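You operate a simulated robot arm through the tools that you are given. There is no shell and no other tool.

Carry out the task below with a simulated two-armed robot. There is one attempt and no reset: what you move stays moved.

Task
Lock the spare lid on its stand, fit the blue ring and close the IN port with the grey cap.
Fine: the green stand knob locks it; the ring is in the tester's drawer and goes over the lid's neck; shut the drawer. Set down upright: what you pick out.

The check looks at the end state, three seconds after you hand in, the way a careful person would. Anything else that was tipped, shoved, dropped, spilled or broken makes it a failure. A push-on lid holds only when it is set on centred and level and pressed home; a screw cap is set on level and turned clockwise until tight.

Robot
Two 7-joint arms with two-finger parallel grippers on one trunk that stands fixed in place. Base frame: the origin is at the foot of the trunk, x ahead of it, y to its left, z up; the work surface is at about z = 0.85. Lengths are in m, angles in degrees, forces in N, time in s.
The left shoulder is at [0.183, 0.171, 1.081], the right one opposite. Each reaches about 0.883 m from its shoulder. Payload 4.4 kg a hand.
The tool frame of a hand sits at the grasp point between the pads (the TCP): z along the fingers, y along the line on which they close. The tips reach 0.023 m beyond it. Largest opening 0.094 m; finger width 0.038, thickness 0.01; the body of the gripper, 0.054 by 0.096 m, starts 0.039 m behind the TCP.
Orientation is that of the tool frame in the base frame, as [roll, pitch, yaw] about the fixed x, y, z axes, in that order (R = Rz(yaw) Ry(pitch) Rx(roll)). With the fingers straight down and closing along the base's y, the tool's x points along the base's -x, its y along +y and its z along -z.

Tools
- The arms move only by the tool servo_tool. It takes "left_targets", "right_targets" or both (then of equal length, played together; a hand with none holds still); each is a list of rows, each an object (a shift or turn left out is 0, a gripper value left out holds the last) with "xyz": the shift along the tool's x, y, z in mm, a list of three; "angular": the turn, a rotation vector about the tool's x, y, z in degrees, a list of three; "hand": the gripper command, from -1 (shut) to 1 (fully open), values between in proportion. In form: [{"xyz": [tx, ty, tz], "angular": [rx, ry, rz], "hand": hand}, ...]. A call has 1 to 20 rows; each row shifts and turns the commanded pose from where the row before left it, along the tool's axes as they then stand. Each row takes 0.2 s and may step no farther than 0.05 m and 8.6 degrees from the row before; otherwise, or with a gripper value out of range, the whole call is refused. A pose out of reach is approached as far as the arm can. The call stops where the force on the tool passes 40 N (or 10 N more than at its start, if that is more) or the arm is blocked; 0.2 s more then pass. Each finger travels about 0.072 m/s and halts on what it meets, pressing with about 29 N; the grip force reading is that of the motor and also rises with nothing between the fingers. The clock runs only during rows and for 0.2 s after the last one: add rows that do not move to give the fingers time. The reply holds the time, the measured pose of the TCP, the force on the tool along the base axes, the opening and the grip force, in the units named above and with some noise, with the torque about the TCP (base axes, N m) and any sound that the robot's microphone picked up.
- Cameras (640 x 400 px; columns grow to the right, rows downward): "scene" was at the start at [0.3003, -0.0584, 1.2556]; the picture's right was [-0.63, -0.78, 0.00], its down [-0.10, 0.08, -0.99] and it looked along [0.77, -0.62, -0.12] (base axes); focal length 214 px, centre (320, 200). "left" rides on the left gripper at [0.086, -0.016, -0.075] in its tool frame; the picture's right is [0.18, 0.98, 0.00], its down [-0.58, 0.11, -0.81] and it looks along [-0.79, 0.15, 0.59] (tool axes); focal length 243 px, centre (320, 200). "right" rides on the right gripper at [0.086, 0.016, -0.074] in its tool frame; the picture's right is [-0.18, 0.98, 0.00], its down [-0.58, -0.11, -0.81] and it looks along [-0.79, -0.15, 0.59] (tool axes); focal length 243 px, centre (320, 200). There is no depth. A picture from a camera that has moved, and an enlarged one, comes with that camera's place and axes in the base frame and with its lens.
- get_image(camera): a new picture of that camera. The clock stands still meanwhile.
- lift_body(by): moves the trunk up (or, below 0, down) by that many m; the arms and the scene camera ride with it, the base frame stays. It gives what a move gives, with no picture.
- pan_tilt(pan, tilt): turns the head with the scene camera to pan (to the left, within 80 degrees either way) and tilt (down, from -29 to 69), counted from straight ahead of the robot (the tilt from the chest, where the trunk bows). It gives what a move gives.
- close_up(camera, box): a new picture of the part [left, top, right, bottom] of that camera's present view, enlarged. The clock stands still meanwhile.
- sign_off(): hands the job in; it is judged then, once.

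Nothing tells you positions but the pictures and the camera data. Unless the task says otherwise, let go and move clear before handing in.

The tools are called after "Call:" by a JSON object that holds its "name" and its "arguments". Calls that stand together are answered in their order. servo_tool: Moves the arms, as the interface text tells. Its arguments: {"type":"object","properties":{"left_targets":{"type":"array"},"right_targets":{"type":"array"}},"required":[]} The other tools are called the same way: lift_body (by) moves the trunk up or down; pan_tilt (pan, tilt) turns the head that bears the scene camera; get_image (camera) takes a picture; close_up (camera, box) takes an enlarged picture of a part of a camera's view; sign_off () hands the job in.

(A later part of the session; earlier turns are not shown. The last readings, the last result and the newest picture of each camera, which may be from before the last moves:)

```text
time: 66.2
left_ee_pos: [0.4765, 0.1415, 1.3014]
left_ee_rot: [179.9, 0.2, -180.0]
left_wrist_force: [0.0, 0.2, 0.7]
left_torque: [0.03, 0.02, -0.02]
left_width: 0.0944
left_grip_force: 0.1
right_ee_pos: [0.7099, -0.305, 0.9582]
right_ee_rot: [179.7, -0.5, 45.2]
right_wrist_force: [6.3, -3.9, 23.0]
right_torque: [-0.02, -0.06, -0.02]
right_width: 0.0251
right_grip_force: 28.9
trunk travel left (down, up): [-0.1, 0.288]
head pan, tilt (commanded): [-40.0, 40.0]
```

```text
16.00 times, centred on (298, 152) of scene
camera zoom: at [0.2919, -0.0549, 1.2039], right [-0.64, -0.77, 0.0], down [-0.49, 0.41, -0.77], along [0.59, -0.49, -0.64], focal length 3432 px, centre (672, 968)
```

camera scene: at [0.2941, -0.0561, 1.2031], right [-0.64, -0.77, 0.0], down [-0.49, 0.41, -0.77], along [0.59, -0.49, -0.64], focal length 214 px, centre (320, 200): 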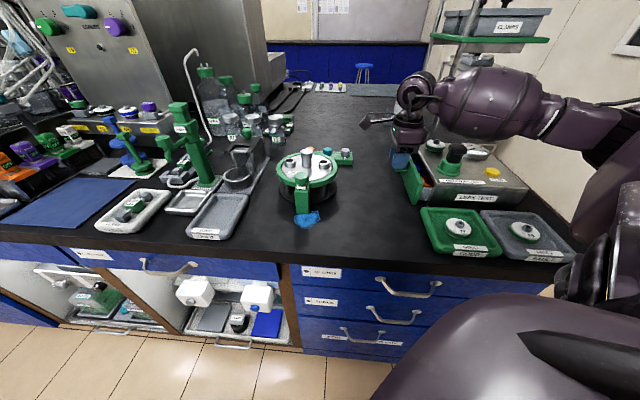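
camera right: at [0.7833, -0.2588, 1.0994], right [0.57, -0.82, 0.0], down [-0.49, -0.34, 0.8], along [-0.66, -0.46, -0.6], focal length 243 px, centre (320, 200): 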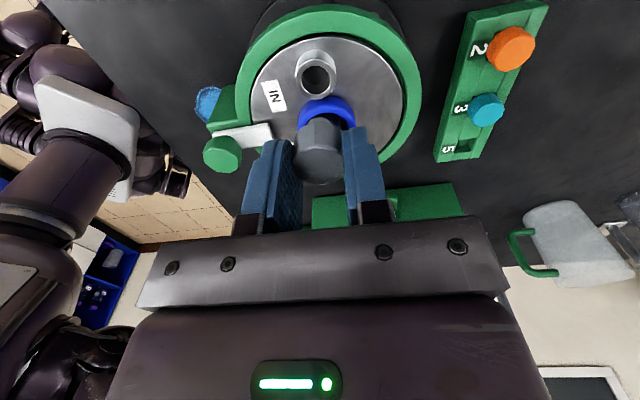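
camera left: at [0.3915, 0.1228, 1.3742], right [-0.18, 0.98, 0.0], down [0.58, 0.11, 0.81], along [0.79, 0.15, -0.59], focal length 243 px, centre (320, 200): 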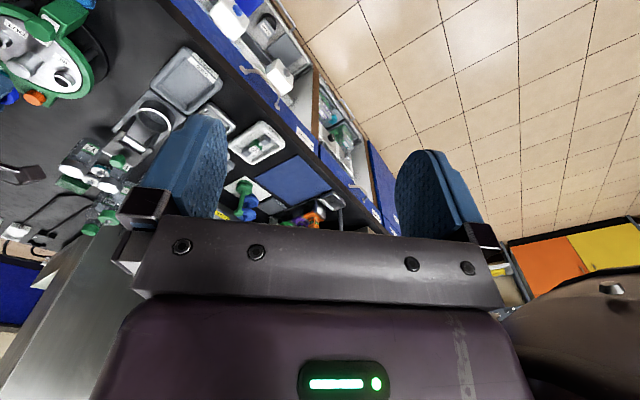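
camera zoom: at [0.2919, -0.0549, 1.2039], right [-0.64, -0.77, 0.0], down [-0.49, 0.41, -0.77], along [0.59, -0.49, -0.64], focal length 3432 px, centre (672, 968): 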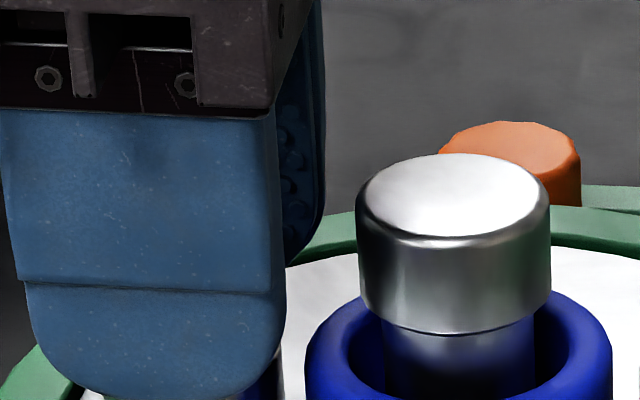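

The plug's head appears flush on the port rim with 23 N of contact. I'll press a little harder to make sure it is home.

Call:
{"name": "servo_tool", "arguments": {"right_targets": [{"xyz": [0, 0, 1]}, {"xyz": [0, 0, 1]}, {}, {}]}}

Call:
{"name": "close_up", "arguments": {"camera": "right", "box": [280, 90, 360, 150]}}

```text
time: 67.2
left_ee_pos: [0.4758, 0.1408, 1.3011]
left_ee_rot: [-179.9, 0.3, -180.0]
left_wrist_force: [-0.2, 0.1, -0.1]
left_torque: [-0.01, 0.0, -0.02]
left_width: 0.0941
left_grip_force: 0.2
right_ee_pos: [0.7095, -0.3034, 0.9564]
right_ee_rot: [179.7, -0.4, 45.2]
right_wrist_force: [4.2, -2.2, 26.4]
right_torque: [0.06, 0.01, 0.0]
right_width: 0.0231
right_grip_force: 29.2
trunk travel left (down, up): [-0.1, 0.288]
head pan, tilt (commanded): [-40.0, 40.0]
```

```text
6.67 times, centred on (320, 120) of right
camera zoom: at [0.7817, -0.2552, 1.0313], right [0.57, -0.82, 0.0], down [-0.49, -0.34, 0.8], along [-0.66, -0.46, -0.6], focal length 1618 px, centre (320, 733)
```

zoom: 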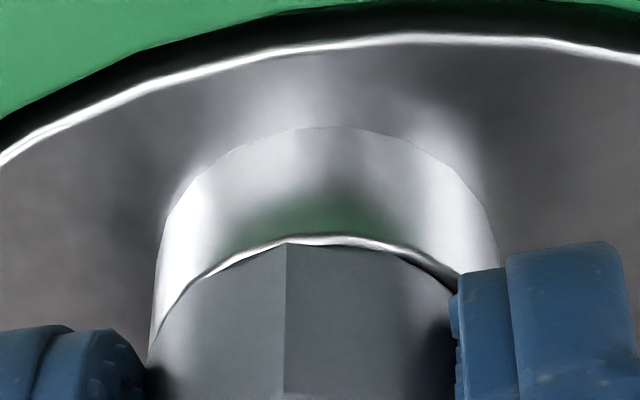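

Call:
{"name": "servo_tool", "arguments": {"right_targets": [{"xyz": [0, 0, -2]}, {"hand": -0.2}, {"hand": 0.2}, {}, {"xyz": [0, 0, -20]}, {"xyz": [0, 0, -40]}, {}]}}

Call:
{"name": "close_up", "arguments": {"camera": "scene", "box": [280, 140, 340, 180]}}

Call:
{"name": "close_up", "arguments": {"camera": "right", "box": [240, 20, 400, 140]}}

```text
time: 68.8
left_ee_pos: [0.4794, 0.1403, 1.2981]
left_ee_rot: [-179.9, 0.0, 179.9]
left_wrist_force: [-0.6, -0.8, -0.1]
left_torque: [0.02, 0.04, -0.02]
left_width: 0.0939
left_grip_force: 0.1
right_ee_pos: [0.7108, -0.3054, 1.013]
right_ee_rot: [180.0, 0.0, 45.2]
right_wrist_force: [0.2, -0.2, 0.0]
right_torque: [0.04, 0.02, 0.02]
right_width: 0.0565
right_grip_force: 0.0
trunk travel left (down, up): [-0.1, 0.288]
head pan, tilt (commanded): [-40.0, 40.0]
```

```text
10.00 times, centred on (310, 160) of scene
camera zoom: at [0.2943, -0.0555, 1.2026], right [-0.64, -0.77, 0.0], down [-0.49, 0.41, -0.77], along [0.59, -0.49, -0.64], focal length 2145 px, centre (420, 600)
```

zoom: 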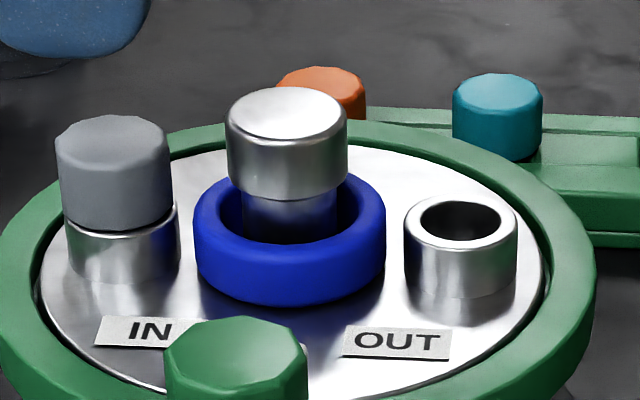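

```text
3.33 times, centred on (320, 80) of right
camera zoom: at [0.7829, -0.256, 1.0887], right [0.57, -0.82, 0.0], down [-0.49, -0.34, 0.8], along [-0.66, -0.46, -0.59], focal length 809 px, centre (320, 600)
```

zoom: 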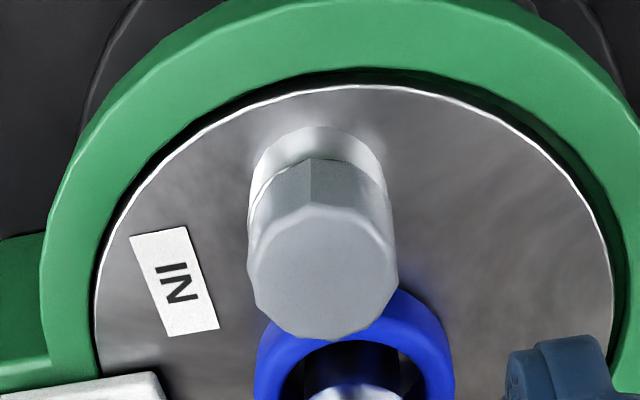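

Call:
{"name": "close_up", "arguments": {"camera": "scene", "box": [282, 148, 302, 170]}}

Call:
{"name": "close_up", "arguments": {"camera": "right", "box": [295, 50, 345, 110]}}

```text
16.00 times, centred on (292, 159) of scene
camera zoom: at [0.2943, -0.0555, 1.2026], right [-0.64, -0.77, 0.0], down [-0.49, 0.41, -0.77], along [0.59, -0.49, -0.64], focal length 3432 px, centre (768, 856)
```

zoom: 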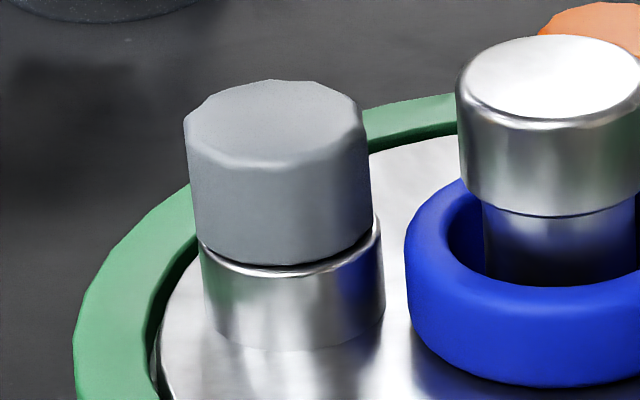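

```text
6.67 times, centred on (320, 80) of right
camera zoom: at [0.7829, -0.256, 1.0887], right [0.57, -0.82, 0.0], down [-0.49, -0.34, 0.8], along [-0.66, -0.46, -0.59], focal length 1618 px, centre (320, 1000)
```

zoom: 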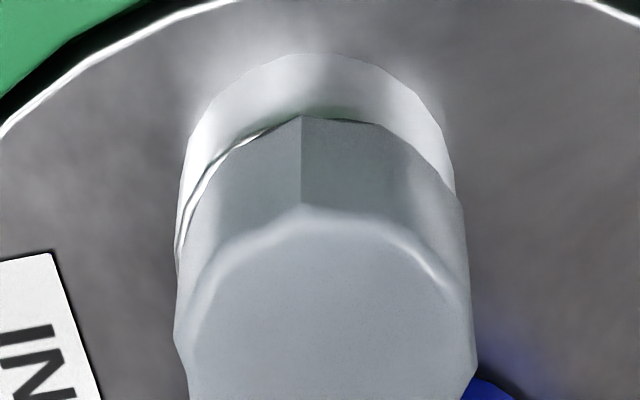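

The cap is flush on the port but sits about 1.5 mm off-centre toward the outside. I'll re-grip it, lift it a touch, shift it back to centre and reseat it.

Call:
{"name": "servo_tool", "arguments": {"right_targets": [{"xyz": [0, 0.3, 30]}, {"xyz": [0, 0, 20]}, {}, {"hand": -0.3}, {"hand": -1}, {}, {}, {}]}}

Call:
{"name": "close_up", "arguments": {"camera": "scene", "box": [282, 148, 302, 170]}}

```text
time: 70.6
left_ee_pos: [0.4788, 0.1399, 1.3001]
left_ee_rot: [180.0, 0.1, -180.0]
left_wrist_force: [-0.9, -0.7, 0.3]
left_torque: [0.01, 0.02, 0.0]
left_width: 0.0941
left_grip_force: 0.0
right_ee_pos: [0.7102, -0.3059, 0.9648]
right_ee_rot: [179.9, -0.2, 45.2]
right_wrist_force: [-0.7, 0.1, -0.5]
right_torque: [0.0, -0.01, -0.03]
right_width: 0.0246
right_grip_force: 29.6
trunk travel left (down, up): [-0.1, 0.288]
head pan, tilt (commanded): [-40.0, 40.0]
```

```text
16.00 times, centred on (292, 159) of scene
camera zoom: at [0.2933, -0.0553, 1.2032], right [-0.64, -0.77, 0.0], down [-0.49, 0.41, -0.77], along [0.59, -0.49, -0.64], focal length 3432 px, centre (768, 856)
```

zoom: 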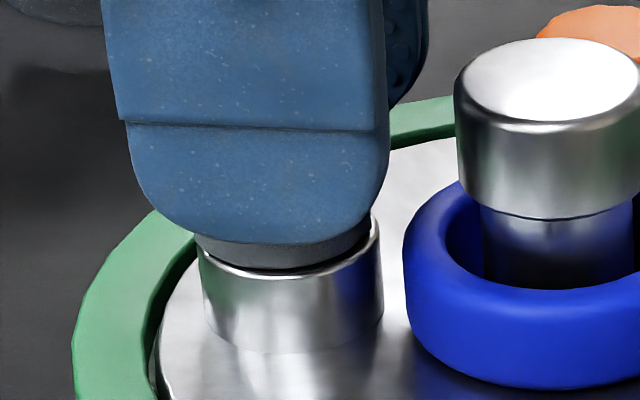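

Call:
{"name": "servo_tool", "arguments": {"right_targets": [{"xyz": [0, 0, -2]}, {"xyz": [-1.3, 0, 0]}, {}]}}

Call:
{"name": "close_up", "arguments": {"camera": "scene", "box": [282, 148, 302, 170]}}

Call:
{"name": "close_up", "arguments": {"camera": "right", "box": [280, 90, 360, 150]}}

```text
time: 71.4
left_ee_pos: [0.4781, 0.1408, 1.299]
left_ee_rot: [-180.0, 0.1, -179.9]
left_wrist_force: [0.0, -0.9, 0.6]
left_torque: [-0.01, 0.0, -0.02]
left_width: 0.094
left_grip_force: 0.0
right_ee_pos: [0.7091, -0.3061, 0.9656]
right_ee_rot: [180.0, -0.2, 45.3]
right_wrist_force: [-0.2, 0.3, -0.1]
right_torque: [0.02, 0.03, 0.02]
right_width: 0.0245
right_grip_force: 28.5
trunk travel left (down, up): [-0.1, 0.288]
head pan, tilt (commanded): [-40.0, 40.0]
```

```text
16.00 times, centred on (292, 159) of scene
camera zoom: at [0.2933, -0.0553, 1.2032], right [-0.64, -0.77, 0.0], down [-0.49, 0.41, -0.77], along [0.59, -0.49, -0.64], focal length 3432 px, centre (768, 856)
```

zoom: 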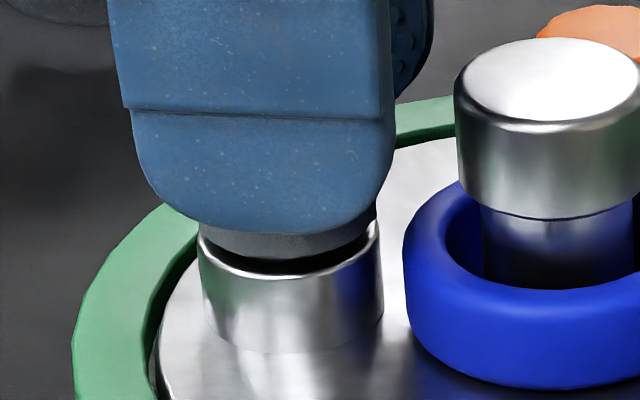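

```text
6.67 times, centred on (320, 120) of right
camera zoom: at [0.7815, -0.2576, 1.042], right [0.57, -0.82, 0.0], down [-0.49, -0.34, 0.8], along [-0.66, -0.46, -0.6], focal length 1618 px, centre (320, 733)
```

zoom: 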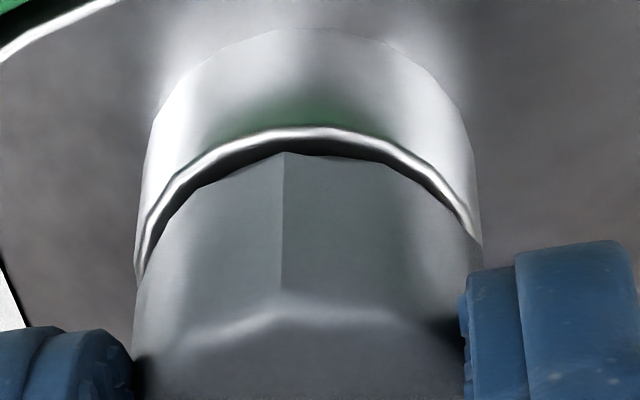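

Call:
{"name": "servo_tool", "arguments": {"right_targets": [{"xyz": [0, 0.5, 1]}, {"xyz": [0, 0, 1.5]}, {"xyz": [0, 0, 1.5]}, {"xyz": [0, 0, 1.5]}, {}]}}

Call:
{"name": "close_up", "arguments": {"camera": "scene", "box": [282, 148, 302, 170]}}

```text
time: 72.6
left_ee_pos: [0.4759, 0.1413, 1.3007]
left_ee_rot: [180.0, 0.2, 180.0]
left_wrist_force: [0.8, 0.6, 0.0]
left_torque: [0.02, -0.04, -0.02]
left_width: 0.0942
left_grip_force: 0.1
right_ee_pos: [0.7101, -0.3066, 0.964]
right_ee_rot: [179.7, -0.5, 45.2]
right_wrist_force: [2.8, -7.2, 16.8]
right_torque: [-0.11, 0.0, 0.01]
right_width: 0.0248
right_grip_force: 28.9
trunk travel left (down, up): [-0.1, 0.288]
head pan, tilt (commanded): [-40.0, 40.0]
```

```text
16.00 times, centred on (292, 159) of scene
camera zoom: at [0.2919, -0.0553, 1.2039], right [-0.64, -0.77, 0.0], down [-0.49, 0.41, -0.77], along [0.59, -0.49, -0.64], focal length 3432 px, centre (768, 856)
```

zoom: 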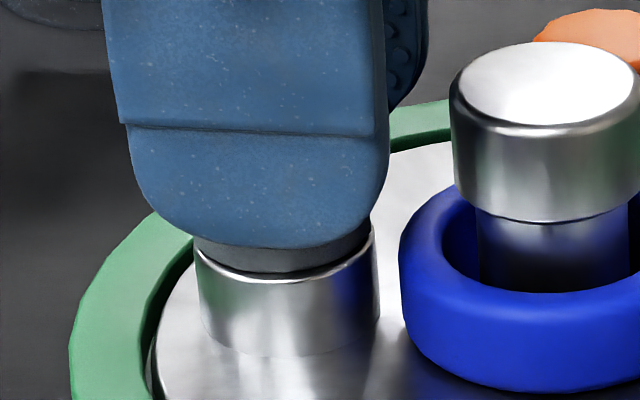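

Call:
{"name": "servo_tool", "arguments": {"right_targets": [{"angular": [0, 0, 5]}, {"angular": [0, 0, 5]}, {"angular": [0, 0, 5]}, {"angular": [0, 0, 5]}, {}]}}

Call:
{"name": "close_up", "arguments": {"camera": "scene", "box": [282, 148, 302, 170]}}

Call:
{"name": "close_up", "arguments": {"camera": "right", "box": [260, 80, 380, 170]}}

```text
time: 73.8
left_ee_pos: [0.4776, 0.1405, 1.2994]
left_ee_rot: [-180.0, 0.2, -179.9]
left_wrist_force: [-0.4, 0.9, -0.1]
left_torque: [0.02, 0.01, -0.01]
left_width: 0.0937
left_grip_force: 0.0
right_ee_pos: [0.7098, -0.3051, 0.9616]
right_ee_rot: [179.9, -0.3, 25.2]
right_wrist_force: [-3.3, 2.1, 11.8]
right_torque: [0.18, 0.1, 0.0]
right_width: 0.0245
right_grip_force: 28.6
trunk travel left (down, up): [-0.1, 0.288]
head pan, tilt (commanded): [-40.0, 40.0]
```

```text
16.00 times, centred on (292, 159) of scene
camera zoom: at [0.2922, -0.0547, 1.2034], right [-0.64, -0.77, 0.0], down [-0.49, 0.41, -0.77], along [0.59, -0.49, -0.64], focal length 3432 px, centre (768, 856)
```

zoom: 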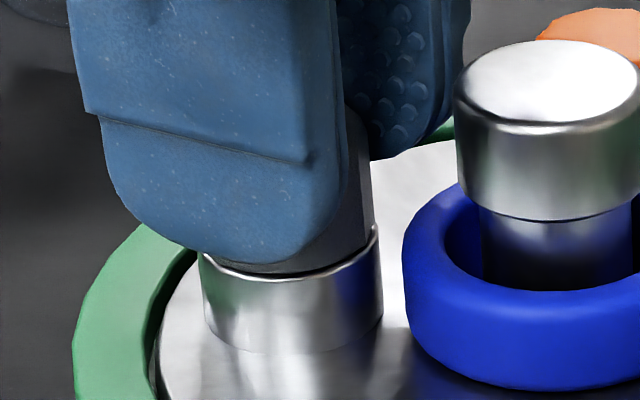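

```text
4.44 times, centred on (320, 125) of right
camera zoom: at [0.7941, -0.2846, 1.0375], right [0.25, -0.97, 0.0], down [-0.58, -0.15, 0.8], along [-0.78, -0.2, -0.6], focal length 1078 px, centre (320, 533)
```

zoom: 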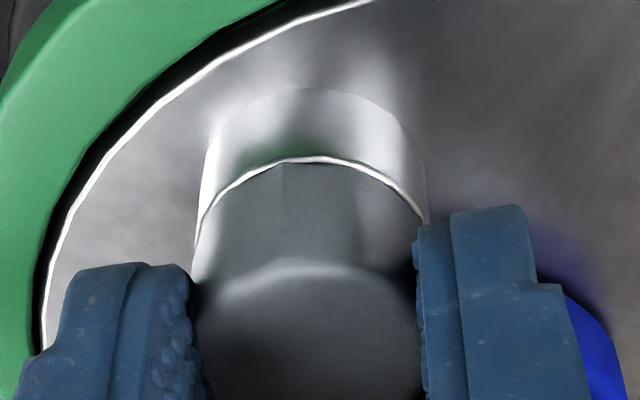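

Call:
{"name": "servo_tool", "arguments": {"right_targets": [{"angular": [0, 0, 5]}, {"angular": [0, 0, 5]}, {"angular": [0, 0, 5]}, {"angular": [0, 0, 5]}, {}]}}

Call:
{"name": "close_up", "arguments": {"camera": "right", "box": [260, 80, 380, 170]}}

```text
time: 75.0
left_ee_pos: [0.4789, 0.1405, 1.3008]
left_ee_rot: [-180.0, 0.2, -180.0]
left_wrist_force: [0.0, 0.7, -0.5]
left_torque: [-0.01, -0.01, -0.02]
left_width: 0.0938
left_grip_force: 0.1
right_ee_pos: [0.7101, -0.3058, 0.9625]
right_ee_rot: [-180.0, -0.3, 5.1]
right_wrist_force: [4.1, -2.2, 7.4]
right_torque: [-0.16, 0.04, 0.11]
right_width: 0.025
right_grip_force: 28.8
trunk travel left (down, up): [-0.1, 0.288]
head pan, tilt (commanded): [-40.0, 40.0]
```

```text
4.44 times, centred on (320, 125) of right
camera zoom: at [0.7977, -0.316, 1.0375], right [-0.1, -1.0, 0.0], down [-0.59, 0.06, 0.8], along [-0.8, 0.08, -0.6], focal length 1078 px, centre (320, 533)
```

zoom: 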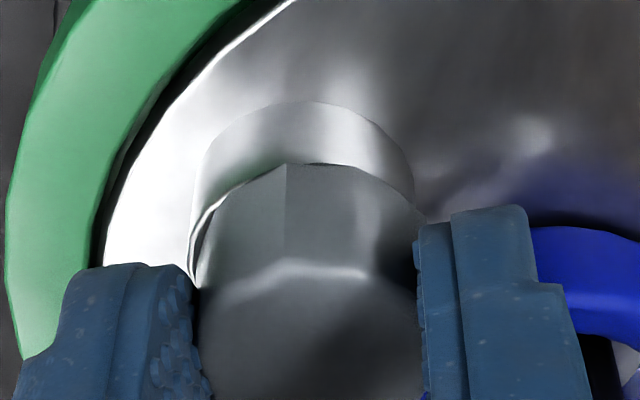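

Call:
{"name": "servo_tool", "arguments": {"right_targets": [{"xyz": [0, 0, -1.5]}, {"xyz": [0, 0, -1.5]}, {}]}}

Call:
{"name": "close_up", "arguments": {"camera": "right", "box": [260, 80, 380, 170]}}

Call:
{"name": "close_up", "arguments": {"camera": "scene", "box": [280, 145, 310, 170]}}

```text
time: 75.8
left_ee_pos: [0.4784, 0.1405, 1.3007]
left_ee_rot: [-179.9, 0.2, 180.0]
left_wrist_force: [-1.0, -0.2, -0.3]
left_torque: [-0.02, 0.04, -0.03]
left_width: 0.094
left_grip_force: 0.1
right_ee_pos: [0.7091, -0.3066, 0.964]
right_ee_rot: [-179.9, -0.2, 5.3]
right_wrist_force: [0.0, 0.3, -0.4]
right_torque: [-0.04, 0.01, 0.02]
right_width: 0.0243
right_grip_force: 29.3
trunk travel left (down, up): [-0.1, 0.288]
head pan, tilt (commanded): [-40.0, 40.0]
```

```text
4.44 times, centred on (320, 125) of right
camera zoom: at [0.7977, -0.3159, 1.0396], right [-0.09, -1.0, 0.0], down [-0.59, 0.05, 0.8], along [-0.8, 0.08, -0.59], focal length 1078 px, centre (320, 533)
```

zoom: 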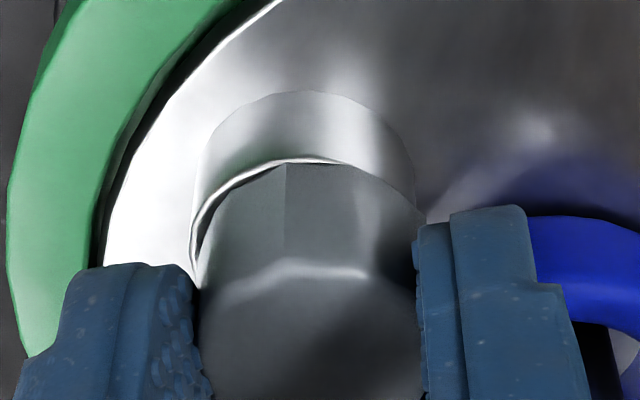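

```text
16.00 times, centred on (295, 158) of scene
camera zoom: at [0.2932, -0.0553, 1.2032], right [-0.64, -0.77, 0.0], down [-0.49, 0.41, -0.77], along [0.59, -0.49, -0.64], focal length 3432 px, centre (720, 880)
```

zoom: 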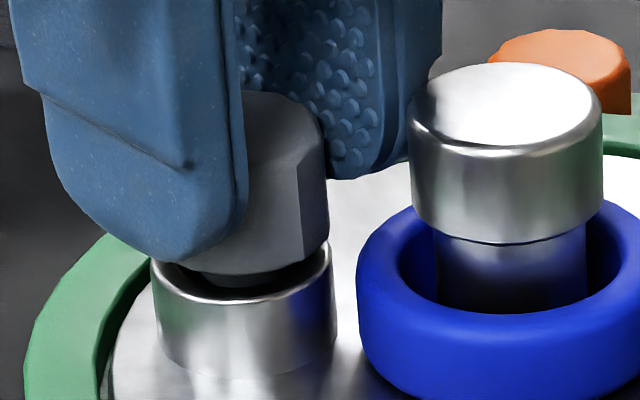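

The cap still lifts freely, so it isn't latched yet. I'll turn back to the clear orientation, re-centre it, then press it home from above with closed fingers.

Call:
{"name": "servo_tool", "arguments": {"right_targets": [{"angular": [0, 0, -5]}, {"angular": [0, 0, -5]}, {"angular": [0, 0, -5]}, {"angular": [0, 0, -5]}, {"angular": [0, 0, -5]}, {"angular": [0, 0, -5]}, {"angular": [0, 0, -5]}, {"angular": [0, 0, -5]}, {}]}}

Call:
{"name": "close_up", "arguments": {"camera": "right", "box": [280, 90, 360, 150]}}

Call:
{"name": "close_up", "arguments": {"camera": "scene", "box": [280, 145, 310, 170]}}

```text
time: 77.8
left_ee_pos: [0.4781, 0.1403, 1.2995]
left_ee_rot: [-180.0, 0.1, 180.0]
left_wrist_force: [-0.7, -0.7, 0.7]
left_torque: [0.01, 0.0, 0.01]
left_width: 0.094
left_grip_force: 0.1
right_ee_pos: [0.7107, -0.3073, 0.964]
right_ee_rot: [179.9, -0.2, 45.3]
right_wrist_force: [-0.5, 0.5, 0.9]
right_torque: [0.03, -0.02, -0.04]
right_width: 0.0247
right_grip_force: 28.8
trunk travel left (down, up): [-0.1, 0.288]
head pan, tilt (commanded): [-40.0, 40.0]
```

```text
6.67 times, centred on (320, 120) of right
camera zoom: at [0.7828, -0.2577, 1.0401], right [0.57, -0.82, 0.0], down [-0.49, -0.34, 0.8], along [-0.66, -0.46, -0.6], focal length 1618 px, centre (320, 733)
```

zoom: 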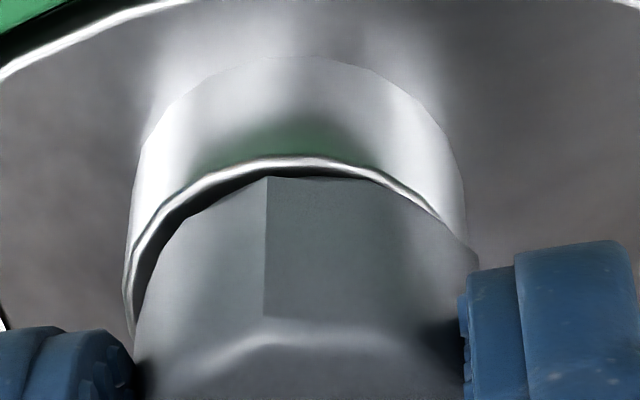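

```text
16.00 times, centred on (295, 158) of scene
camera zoom: at [0.2933, -0.0553, 1.2032], right [-0.64, -0.77, 0.0], down [-0.49, 0.41, -0.77], along [0.59, -0.49, -0.64], focal length 3432 px, centre (720, 880)
```

zoom: 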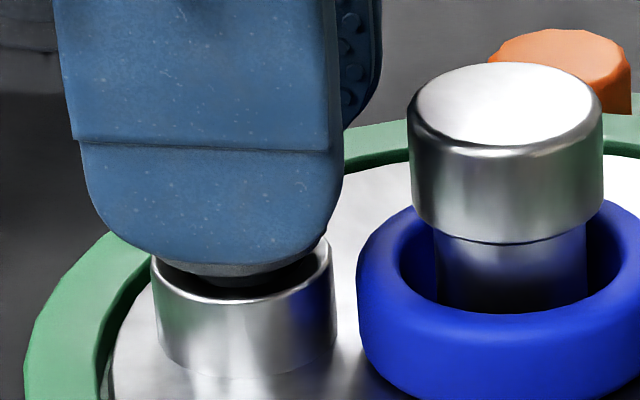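

Call:
{"name": "servo_tool", "arguments": {"right_targets": [{"xyz": [0.2, -0.9, 0]}, {"xyz": [0, 0, 1.5]}, {"xyz": [0, 0, 1.5]}, {}]}}

Call:
{"name": "close_up", "arguments": {"camera": "right", "box": [280, 90, 360, 150]}}

Call:
{"name": "close_up", "arguments": {"camera": "scene", "box": [280, 145, 310, 170]}}

```text
time: 78.8
left_ee_pos: [0.4784, 0.1406, 1.3007]
left_ee_rot: [-180.0, 0.2, 180.0]
left_wrist_force: [-0.4, 0.8, 0.8]
left_torque: [-0.05, 0.0, -0.04]
left_width: 0.094
left_grip_force: 0.0
right_ee_pos: [0.7097, -0.3063, 0.9621]
right_ee_rot: [179.8, -0.3, 45.2]
right_wrist_force: [0.6, -0.8, 1.1]
right_torque: [-0.02, -0.02, -0.04]
right_width: 0.0246
right_grip_force: 28.6
trunk travel left (down, up): [-0.1, 0.288]
head pan, tilt (commanded): [-40.0, 40.0]
```

```text
6.67 times, centred on (320, 120) of right
camera zoom: at [0.7823, -0.2565, 1.0378], right [0.57, -0.82, 0.0], down [-0.49, -0.34, 0.8], along [-0.66, -0.46, -0.6], focal length 1618 px, centre (320, 733)
```

zoom: 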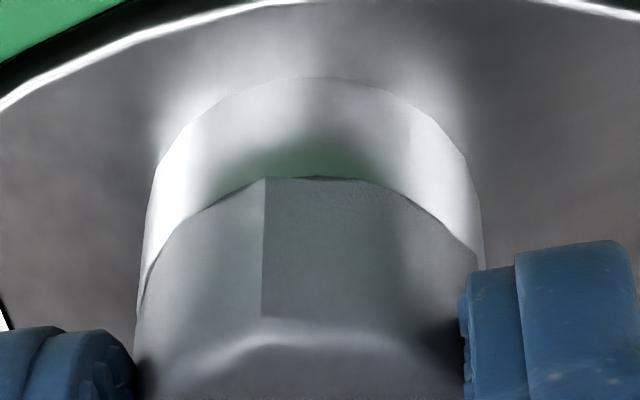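

```text
16.00 times, centred on (295, 158) of scene
camera zoom: at [0.2931, -0.0552, 1.2033], right [-0.64, -0.77, 0.0], down [-0.49, 0.41, -0.77], along [0.59, -0.49, -0.64], focal length 3432 px, centre (720, 880)
```

zoom: 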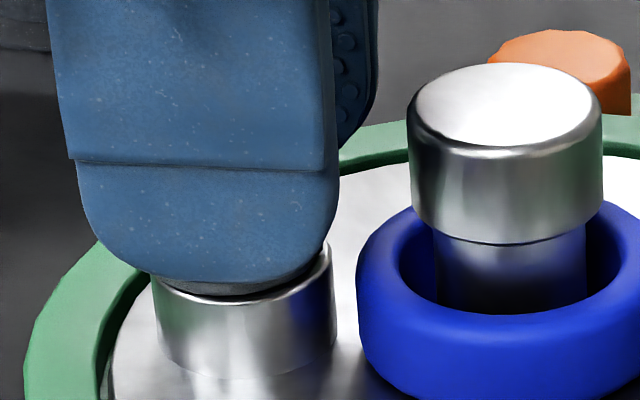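

Call:
{"name": "close_up", "arguments": {"camera": "scene", "box": [284, 154, 299, 166]}}

```text
16.00 times, centred on (292, 160) of scene
camera zoom: at [0.2931, -0.0552, 1.2033], right [-0.64, -0.77, 0.0], down [-0.49, 0.41, -0.77], along [0.59, -0.49, -0.64], focal length 3432 px, centre (776, 840)
```

zoom: 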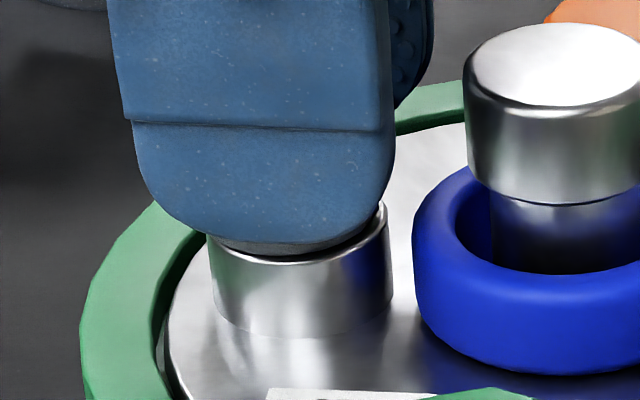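

Call:
{"name": "servo_tool", "arguments": {"right_targets": [{"xyz": [-0.7, 0, -0.5]}, {"xyz": [0, 0, 1.5]}, {}, {"hand": -0.35}, {"hand": 0.1}, {}, {"xyz": [0, 0, -20]}, {"xyz": [0, 0, -30]}, {}]}}

Call:
{"name": "close_up", "arguments": {"camera": "scene", "box": [280, 145, 310, 170]}}

Call:
{"name": "close_up", "arguments": {"camera": "right", "box": [280, 50, 360, 110]}}

```text
time: 80.8
left_ee_pos: [0.4793, 0.1407, 1.2991]
left_ee_rot: [180.0, 0.1, -180.0]
left_wrist_force: [-0.2, -0.2, 0.1]
left_torque: [-0.03, 0.05, -0.01]
left_width: 0.0942
left_grip_force: 0.0
right_ee_pos: [0.7098, -0.307, 1.0102]
right_ee_rot: [179.9, -0.2, 45.2]
right_wrist_force: [1.1, -0.8, -0.1]
right_torque: [0.03, 0.03, -0.03]
right_width: 0.0518
right_grip_force: 0.1
trunk travel left (down, up): [-0.1, 0.288]
head pan, tilt (commanded): [-40.0, 40.0]
```

```text
16.00 times, centred on (295, 158) of scene
camera zoom: at [0.2939, -0.0554, 1.2028], right [-0.64, -0.77, 0.0], down [-0.49, 0.41, -0.77], along [0.59, -0.49, -0.64], focal length 3432 px, centre (720, 880)
```

zoom: 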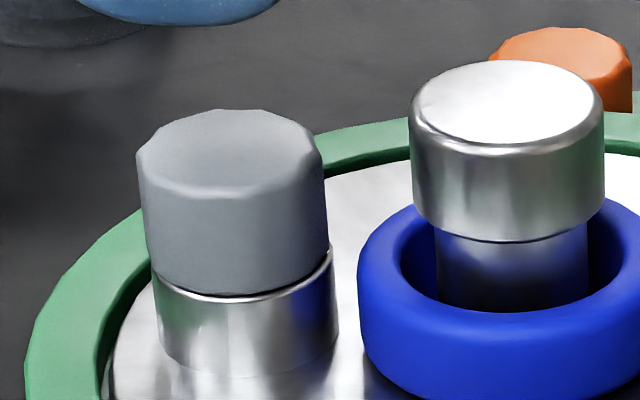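

```text
6.67 times, centred on (320, 80) of right
camera zoom: at [0.7822, -0.2585, 1.0854], right [0.57, -0.82, 0.0], down [-0.49, -0.34, 0.8], along [-0.66, -0.46, -0.59], focal length 1618 px, centre (320, 1000)
```

zoom: 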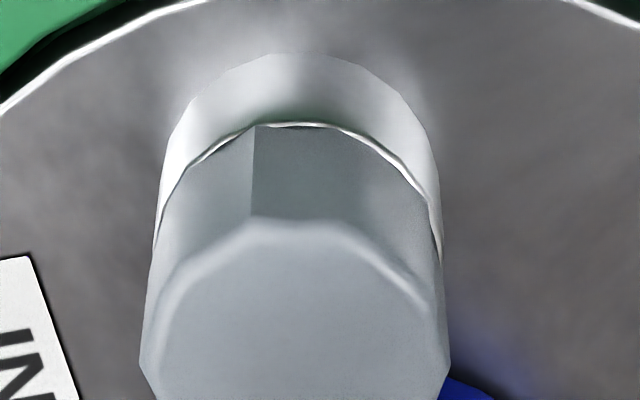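

The cap is now centred and flush. I'll close the fingers and press straight down on its top.

Call:
{"name": "servo_tool", "arguments": {"right_targets": [{"xyz": [0.8, -0.4, 0], "hand": -1}, {}, {}, {"xyz": [0, 0, 20]}, {"xyz": [0, 0, 8]}, {}]}}

Call:
{"name": "close_up", "arguments": {"camera": "scene", "box": [270, 135, 320, 170]}}

```text
time: 82.2
left_ee_pos: [0.4783, 0.1403, 1.2998]
left_ee_rot: [179.9, 0.2, -179.9]
left_wrist_force: [0.6, 0.7, 0.2]
left_torque: [0.01, 0.01, 0.02]
left_width: 0.094
left_grip_force: 0.0
right_ee_pos: [0.709, -0.305, 0.9823]
right_ee_rot: [179.9, -0.3, 45.1]
right_wrist_force: [-0.7, -0.1, -0.4]
right_torque: [-0.01, -0.02, -0.01]
right_width: 0.0
right_grip_force: 29.2
trunk travel left (down, up): [-0.1, 0.288]
head pan, tilt (commanded): [-40.0, 40.0]
```

```text
11.43 times, centred on (295, 152) of scene
camera zoom: at [0.2933, -0.0553, 1.2032], right [-0.64, -0.77, 0.0], down [-0.49, 0.41, -0.77], along [0.59, -0.49, -0.64], focal length 2451 px, centre (606, 743)
```

zoom: 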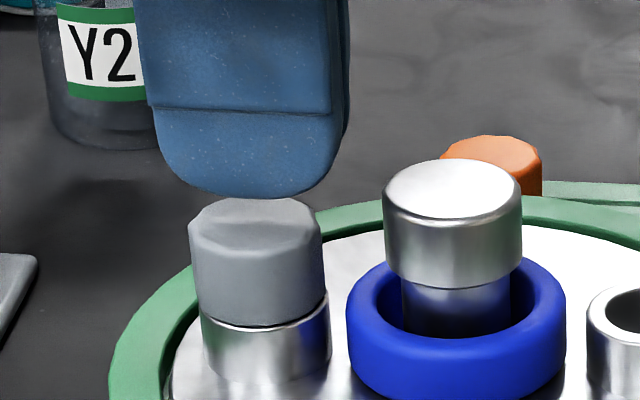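

Call:
{"name": "servo_tool", "arguments": {"right_targets": [{"xyz": [-0.5, 0, 3]}, {"xyz": [0, 0, 2]}, {"xyz": [0, 0, 1.5]}, {"xyz": [0, 0, 1.5]}, {"xyz": [0, 0, 1.5]}, {"xyz": [0, 0, 1]}, {}]}}

Call:
{"name": "close_up", "arguments": {"camera": "scene", "box": [270, 135, 320, 170]}}

```text
time: 83.8
left_ee_pos: [0.478, 0.1416, 1.3009]
left_ee_rot: [-180.0, 0.2, -179.9]
left_wrist_force: [0.8, -0.5, -0.1]
left_torque: [0.01, -0.01, -0.01]
left_width: 0.0939
left_grip_force: 0.0
right_ee_pos: [0.7096, -0.3058, 0.9722]
right_ee_rot: [179.8, -0.3, 45.2]
right_wrist_force: [0.6, -1.9, 7.2]
right_torque: [-0.06, 0.01, 0.02]
right_width: 0.0002
right_grip_force: 28.9
trunk travel left (down, up): [-0.1, 0.288]
head pan, tilt (commanded): [-40.0, 40.0]
```

```text
11.43 times, centred on (295, 152) of scene
camera zoom: at [0.2926, -0.0552, 1.2036], right [-0.64, -0.77, 0.0], down [-0.49, 0.41, -0.77], along [0.59, -0.49, -0.64], focal length 2451 px, centre (606, 743)
```

zoom: 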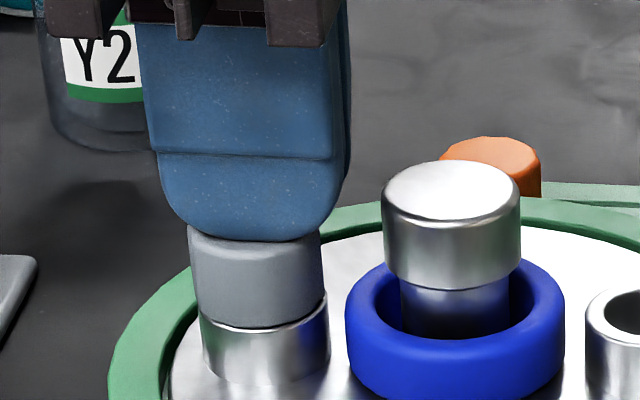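

Light contact is made at the top of the cap. I'll press further in small steps toward the force limit.

Call:
{"name": "servo_tool", "arguments": {"right_targets": [{"xyz": [0, 0, 1.5]}, {"xyz": [0, 0, 1.5]}, {"xyz": [0, 0, 1.5]}, {}, {}]}}

Call:
{"name": "close_up", "arguments": {"camera": "scene", "box": [270, 135, 320, 170]}}

```text
time: 85.1
left_ee_pos: [0.4758, 0.1421, 1.3001]
left_ee_rot: [180.0, 0.2, -180.0]
left_wrist_force: [0.4, -0.2, 0.5]
left_torque: [-0.01, -0.04, -0.01]
left_width: 0.0942
left_grip_force: 0.1
right_ee_pos: [0.7097, -0.3063, 0.9724]
right_ee_rot: [179.5, -0.7, 45.2]
right_wrist_force: [-4.8, -4.3, 25.0]
right_torque: [-0.19, 0.23, 0.01]
right_width: 0.0
right_grip_force: 28.9
trunk travel left (down, up): [-0.1, 0.288]
head pan, tilt (commanded): [-40.0, 40.0]
stopped in row 5 (right hand): the force on the tool passed its limit at 41 N (the readings are from after the stop); the commanded pose is now the measured one
```

```text
11.43 times, centred on (295, 152) of scene
camera zoom: at [0.2912, -0.0548, 1.2036], right [-0.64, -0.77, 0.0], down [-0.49, 0.41, -0.77], along [0.59, -0.49, -0.64], focal length 2451 px, centre (606, 743)
```

zoom: 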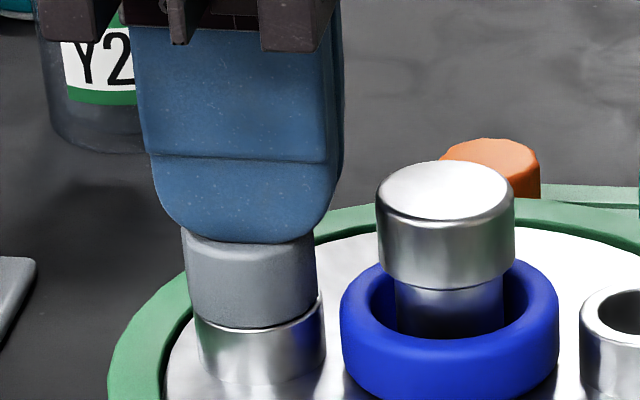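

Call:
{"name": "servo_tool", "arguments": {"right_targets": [{"xyz": [0, 0, -15]}, {"xyz": [0, 0, -20], "hand": 0.1}, {}, {}, {}]}}

Call:
{"name": "close_up", "arguments": {"camera": "scene", "box": [280, 145, 310, 170]}}

Call:
{"name": "close_up", "arguments": {"camera": "right", "box": [280, 50, 360, 110]}}

```text
time: 86.3
left_ee_pos: [0.4787, 0.1415, 1.2989]
left_ee_rot: [-180.0, 0.1, -180.0]
left_wrist_force: [-0.5, -0.3, 0.6]
left_torque: [0.02, 0.03, 0.01]
left_width: 0.0943
left_grip_force: 0.1
right_ee_pos: [0.7097, -0.3056, 1.0036]
right_ee_rot: [179.6, -0.5, 45.2]
right_wrist_force: [-0.7, 0.2, 1.1]
right_torque: [0.01, 0.02, -0.02]
right_width: 0.0518
right_grip_force: 0.0
trunk travel left (down, up): [-0.1, 0.288]
head pan, tilt (commanded): [-40.0, 40.0]
```

```text
16.00 times, centred on (295, 158) of scene
camera zoom: at [0.2935, -0.0553, 1.2031], right [-0.64, -0.77, 0.0], down [-0.49, 0.41, -0.77], along [0.59, -0.49, -0.64], focal length 3432 px, centre (720, 880)
```

zoom: 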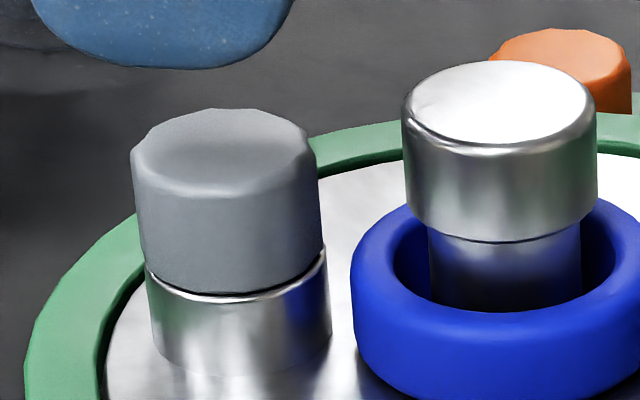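

```text
6.67 times, centred on (320, 80) of right
camera zoom: at [0.7827, -0.2568, 1.0799], right [0.57, -0.82, 0.0], down [-0.49, -0.34, 0.8], along [-0.66, -0.46, -0.6], focal length 1618 px, centre (320, 1000)
```

zoom: 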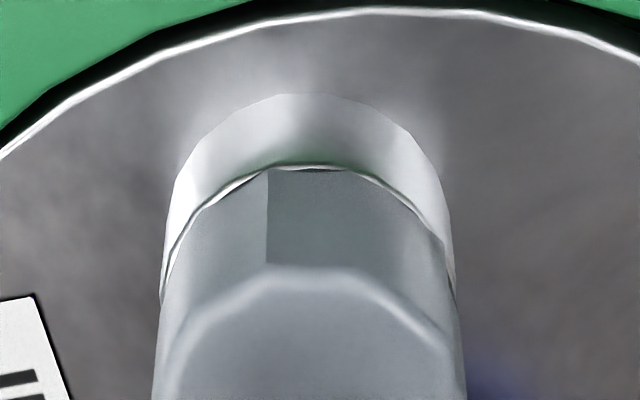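

Call:
{"name": "servo_tool", "arguments": {"right_targets": [{"xyz": [0, 0, 20], "angular": [0.3, -0.3, 0]}, {"xyz": [0, 0, 20]}, {}, {"hand": -0.35}, {"hand": -1}, {}, {}, {}]}}

Call:
{"name": "servo_tool", "arguments": {"right_targets": [{"xyz": [0, 0, -1]}, {"xyz": [0, 0, -1]}, {}, {}]}}

Call:
{"name": "close_up", "arguments": {"camera": "scene", "box": [280, 145, 310, 170]}}

Call:
{"name": "close_up", "arguments": {"camera": "right", "box": [280, 80, 360, 140]}}

```text
time: 88.1
left_ee_pos: [0.4774, 0.1392, 1.3005]
left_ee_rot: [180.0, 0.3, -180.0]
left_wrist_force: [0.8, 0.1, -0.2]
left_torque: [0.03, 0.02, 0.02]
left_width: 0.0942
left_grip_force: 0.0
right_ee_pos: [0.7114, -0.3062, 0.9653]
right_ee_rot: [-179.9, -0.2, 45.3]
right_wrist_force: [1.2, -1.0, 2.3]
right_torque: [-0.01, -0.04, -0.01]
right_width: 0.0244
right_grip_force: 29.2
trunk travel left (down, up): [-0.1, 0.288]
head pan, tilt (commanded): [-40.0, 40.0]
```

```text
time: 89.1
left_ee_pos: [0.4779, 0.1409, 1.2998]
left_ee_rot: [-180.0, 0.2, 180.0]
left_wrist_force: [-1.0, -0.2, -0.8]
left_torque: [-0.02, 0.02, 0.01]
left_width: 0.0941
left_grip_force: 0.0
right_ee_pos: [0.7105, -0.3057, 0.965]
right_ee_rot: [-180.0, -0.1, 45.2]
right_wrist_force: [0.2, -1.2, -0.1]
right_torque: [-0.01, -0.01, -0.02]
right_width: 0.0245
right_grip_force: 28.7
trunk travel left (down, up): [-0.1, 0.288]
head pan, tilt (commanded): [-40.0, 40.0]
```

```text
16.00 times, centred on (295, 158) of scene
camera zoom: at [0.2933, -0.0553, 1.2032], right [-0.64, -0.77, 0.0], down [-0.49, 0.41, -0.77], along [0.59, -0.49, -0.64], focal length 3432 px, centre (720, 880)
```

zoom: 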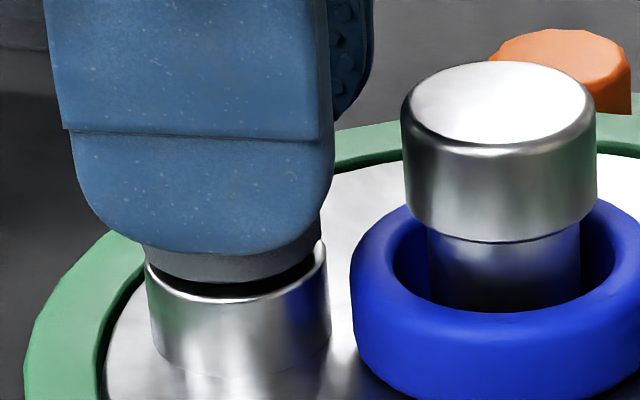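

```text
6.67 times, centred on (320, 110) of right
camera zoom: at [0.7835, -0.2567, 1.0419], right [0.57, -0.82, 0.0], down [-0.49, -0.34, 0.8], along [-0.66, -0.46, -0.59], focal length 1618 px, centre (320, 800)
```

zoom: 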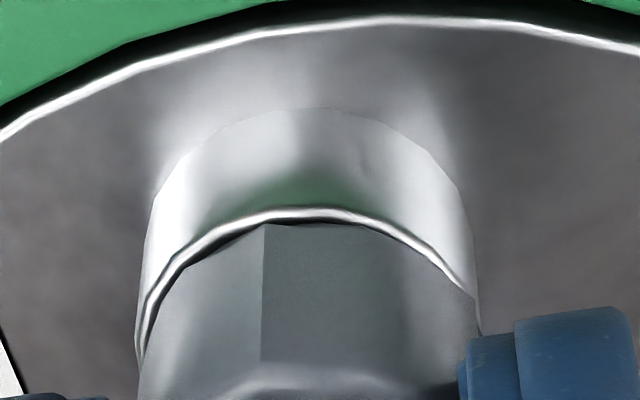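

The cap still lifts without resistance, so pressing alone didn't latch it. I'll reseat it and try a longer clockwise turn under light pressure to see if it threads.

Call:
{"name": "servo_tool", "arguments": {"right_targets": [{"xyz": [-0.3, 0, 1.5]}, {"xyz": [0, 0, 1.5]}, {"xyz": [0, 0, 1]}, {}]}}

Call:
{"name": "servo_tool", "arguments": {"right_targets": [{"angular": [0, 0, 8]}, {"angular": [0, 0, 8]}, {"angular": [0, 0, 8]}, {"angular": [0, 0, 8]}]}}

Call:
{"name": "servo_tool", "arguments": {"right_targets": [{"angular": [0, 0, 8]}, {"angular": [0, 0, 8]}, {"angular": [0, 0, 8]}, {"angular": [0, 0, 8]}]}}

```text
time: 90.1
left_ee_pos: [0.4768, 0.1403, 1.3001]
left_ee_rot: [-180.0, 0.1, -179.9]
left_wrist_force: [-0.1, 0.4, 0.1]
left_torque: [-0.02, 0.02, 0.02]
left_width: 0.0939
left_grip_force: 0.1
right_ee_pos: [0.71, -0.3057, 0.9639]
right_ee_rot: [179.8, -0.5, 45.2]
right_wrist_force: [4.0, -2.2, 14.2]
right_torque: [-0.09, -0.06, 0.01]
right_width: 0.0247
right_grip_force: 28.4
trunk travel left (down, up): [-0.1, 0.288]
head pan, tilt (commanded): [-40.0, 40.0]
```

```text
time: 91.1
left_ee_pos: [0.478, 0.1402, 1.2995]
left_ee_rot: [-179.9, 0.2, 180.0]
left_wrist_force: [-0.1, 0.2, -0.3]
left_torque: [0.01, -0.01, 0.05]
left_width: 0.094
left_grip_force: 0.0
right_ee_pos: [0.7094, -0.3062, 0.9619]
right_ee_rot: [-179.8, -0.1, 13.1]
right_wrist_force: [-0.1, 3.4, 7.1]
right_torque: [0.07, -0.04, -0.02]
right_width: 0.0253
right_grip_force: 29.5
trunk travel left (down, up): [-0.1, 0.288]
head pan, tilt (commanded): [-40.0, 40.0]
```

```text
time: 92.1
left_ee_pos: [0.4787, 0.1406, 1.2997]
left_ee_rot: [-180.0, 0.1, 180.0]
left_wrist_force: [0.5, -0.3, 0.6]
left_torque: [0.01, -0.01, 0.03]
left_width: 0.094
left_grip_force: 0.1
right_ee_pos: [0.7092, -0.3056, 0.9623]
right_ee_rot: [179.9, 0.2, -18.9]
right_wrist_force: [-2.3, 0.6, 4.4]
right_torque: [0.01, 0.0, 0.0]
right_width: 0.025
right_grip_force: 29.0
trunk travel left (down, up): [-0.1, 0.288]
head pan, tilt (commanded): [-40.0, 40.0]
```

Call:
{"name": "close_up", "arguments": {"camera": "scene", "box": [280, 145, 310, 170]}}

Call:
{"name": "close_up", "arguments": {"camera": "right", "box": [260, 80, 380, 170]}}

```text
16.00 times, centred on (295, 158) of scene
camera zoom: at [0.2929, -0.0552, 1.2033], right [-0.64, -0.77, 0.0], down [-0.49, 0.41, -0.77], along [0.59, -0.49, -0.64], focal length 3432 px, centre (720, 880)
```

zoom: 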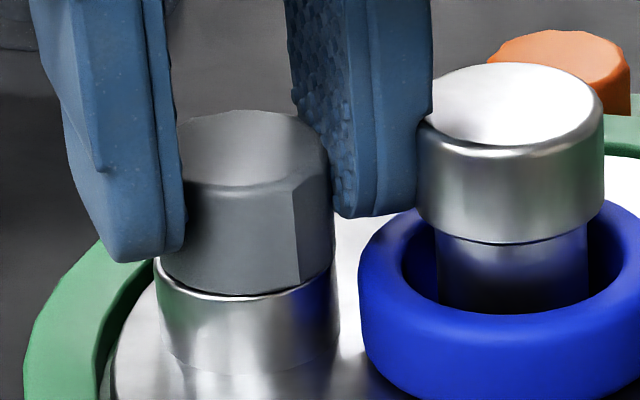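

```text
4.44 times, centred on (320, 125) of right
camera zoom: at [0.7858, -0.3502, 1.0369], right [-0.49, -0.87, 0.0], down [-0.51, 0.29, 0.81], along [-0.7, 0.4, -0.59], focal length 1078 px, centre (320, 533)
```

zoom: 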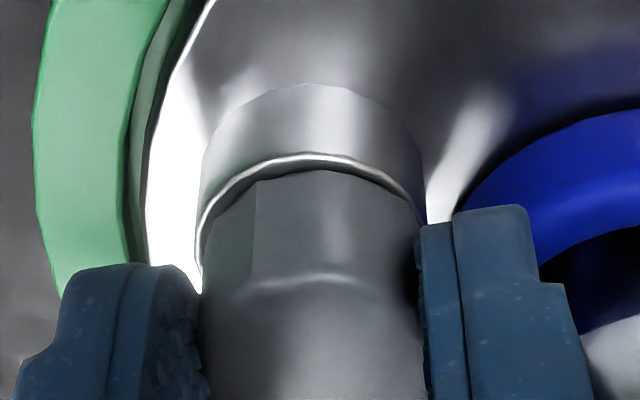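

Call:
{"name": "servo_tool", "arguments": {"right_targets": [{"xyz": [0, 0, -1]}, {"xyz": [0, 0, -1]}, {"xyz": [0, 0, -0.5]}, {}]}}

Call:
{"name": "close_up", "arguments": {"camera": "scene", "box": [280, 145, 310, 170]}}

```text
time: 93.1
left_ee_pos: [0.4785, 0.1403, 1.3007]
left_ee_rot: [-179.9, 0.1, 179.9]
left_wrist_force: [-0.5, 0.5, 0.0]
left_torque: [0.01, 0.02, 0.0]
left_width: 0.0941
left_grip_force: 0.1
right_ee_pos: [0.7097, -0.3064, 0.9652]
right_ee_rot: [-179.8, -0.1, -18.7]
right_wrist_force: [0.1, -0.4, 0.7]
right_torque: [-0.02, -0.01, 0.03]
right_width: 0.0252
right_grip_force: 29.0
trunk travel left (down, up): [-0.1, 0.288]
head pan, tilt (commanded): [-40.0, 40.0]
```

```text
16.00 times, centred on (295, 158) of scene
camera zoom: at [0.2933, -0.0553, 1.2032], right [-0.64, -0.77, 0.0], down [-0.49, 0.41, -0.77], along [0.59, -0.49, -0.64], focal length 3432 px, centre (720, 880)
```

zoom: 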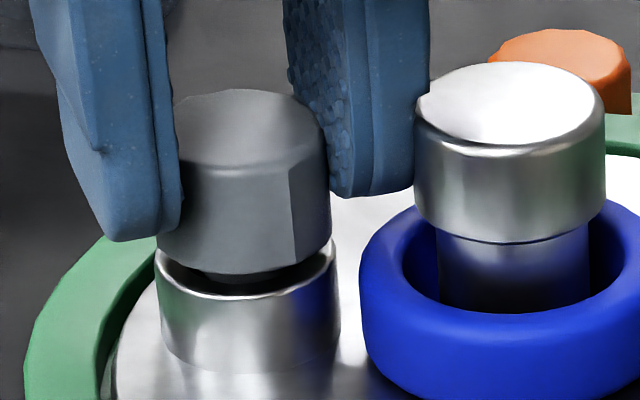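

The cap lifts freely after turning too, so there is no thread. It is a plain plug that sits in the bore. I'll rotate back to the clear orientation, centre it once more and seat it.

Call:
{"name": "servo_tool", "arguments": {"right_targets": [{"angular": [0, 0, -8]}, {"angular": [0, 0, -8]}, {"angular": [0, 0, -8]}, {"angular": [0, 0, -8]}, {"angular": [0, 0, -8]}, {"angular": [0, 0, -8]}, {"angular": [0, 0, -8]}, {"angular": [0, 0, -8]}, {}]}}

Call:
{"name": "close_up", "arguments": {"camera": "scene", "box": [280, 145, 310, 170]}}

Call:
{"name": "close_up", "arguments": {"camera": "right", "box": [280, 80, 360, 140]}}

```text
time: 95.1
left_ee_pos: [0.479, 0.139, 1.2999]
left_ee_rot: [180.0, 0.1, -180.0]
left_wrist_force: [-0.8, -0.4, 0.0]
left_torque: [-0.01, -0.05, -0.02]
left_width: 0.0937
left_grip_force: 0.0
right_ee_pos: [0.7108, -0.3059, 0.9642]
right_ee_rot: [-180.0, -0.2, 45.4]
right_wrist_force: [0.9, -0.9, -0.1]
right_torque: [-0.02, -0.02, -0.03]
right_width: 0.0249
right_grip_force: 28.7
trunk travel left (down, up): [-0.1, 0.288]
head pan, tilt (commanded): [-40.0, 40.0]
```

```text
16.00 times, centred on (295, 158) of scene
camera zoom: at [0.2934, -0.0554, 1.2032], right [-0.64, -0.77, 0.0], down [-0.49, 0.41, -0.77], along [0.59, -0.49, -0.64], focal length 3432 px, centre (720, 880)
```

zoom: 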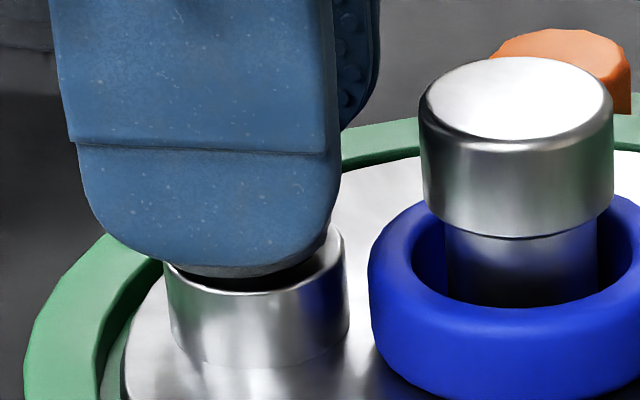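

```text
6.67 times, centred on (320, 110) of right
camera zoom: at [0.7826, -0.2571, 1.0401], right [0.57, -0.82, 0.0], down [-0.49, -0.34, 0.8], along [-0.66, -0.46, -0.59], focal length 1618 px, centre (320, 800)
```

zoom: 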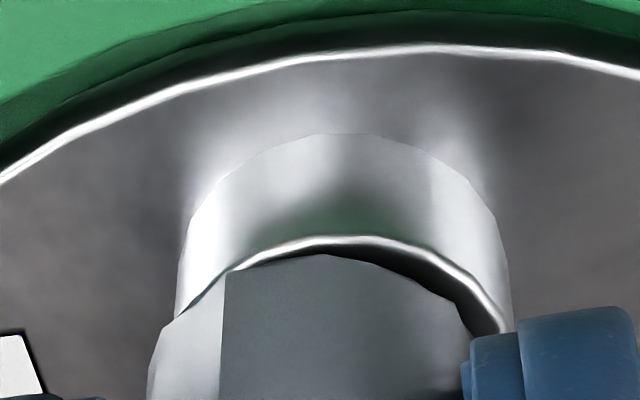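

Call:
{"name": "close_up", "arguments": {"camera": "scene", "box": [265, 135, 355, 205]}}

Call:
{"name": "get_image", "arguments": {"camera": "right"}}

```text
5.71 times, centred on (310, 170) of scene
camera zoom: at [0.2934, -0.0554, 1.2032], right [-0.64, -0.77, 0.0], down [-0.49, 0.41, -0.77], along [0.59, -0.49, -0.64], focal length 1226 px, centre (377, 371)
```

zoom: 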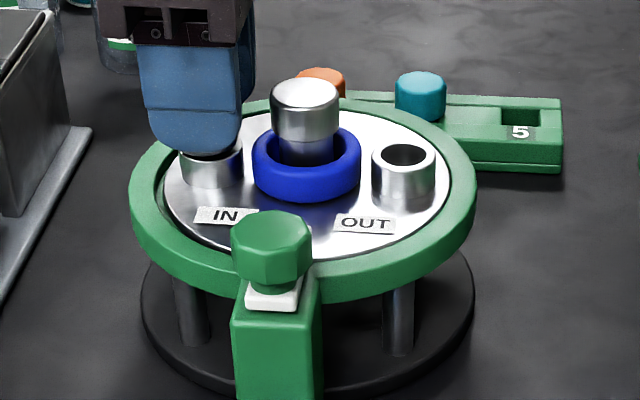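

```text
taken
camera right: at [0.7826, -0.2571, 1.0401], right [0.57, -0.82, 0.0], down [-0.49, -0.34, 0.8], along [-0.66, -0.46, -0.59], focal length 243 px, centre (320, 200)
```

right: 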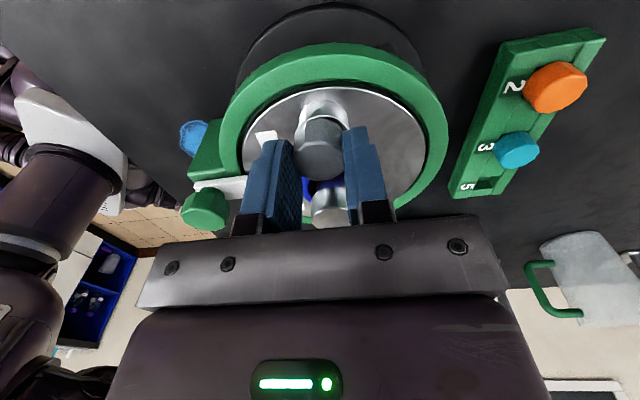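

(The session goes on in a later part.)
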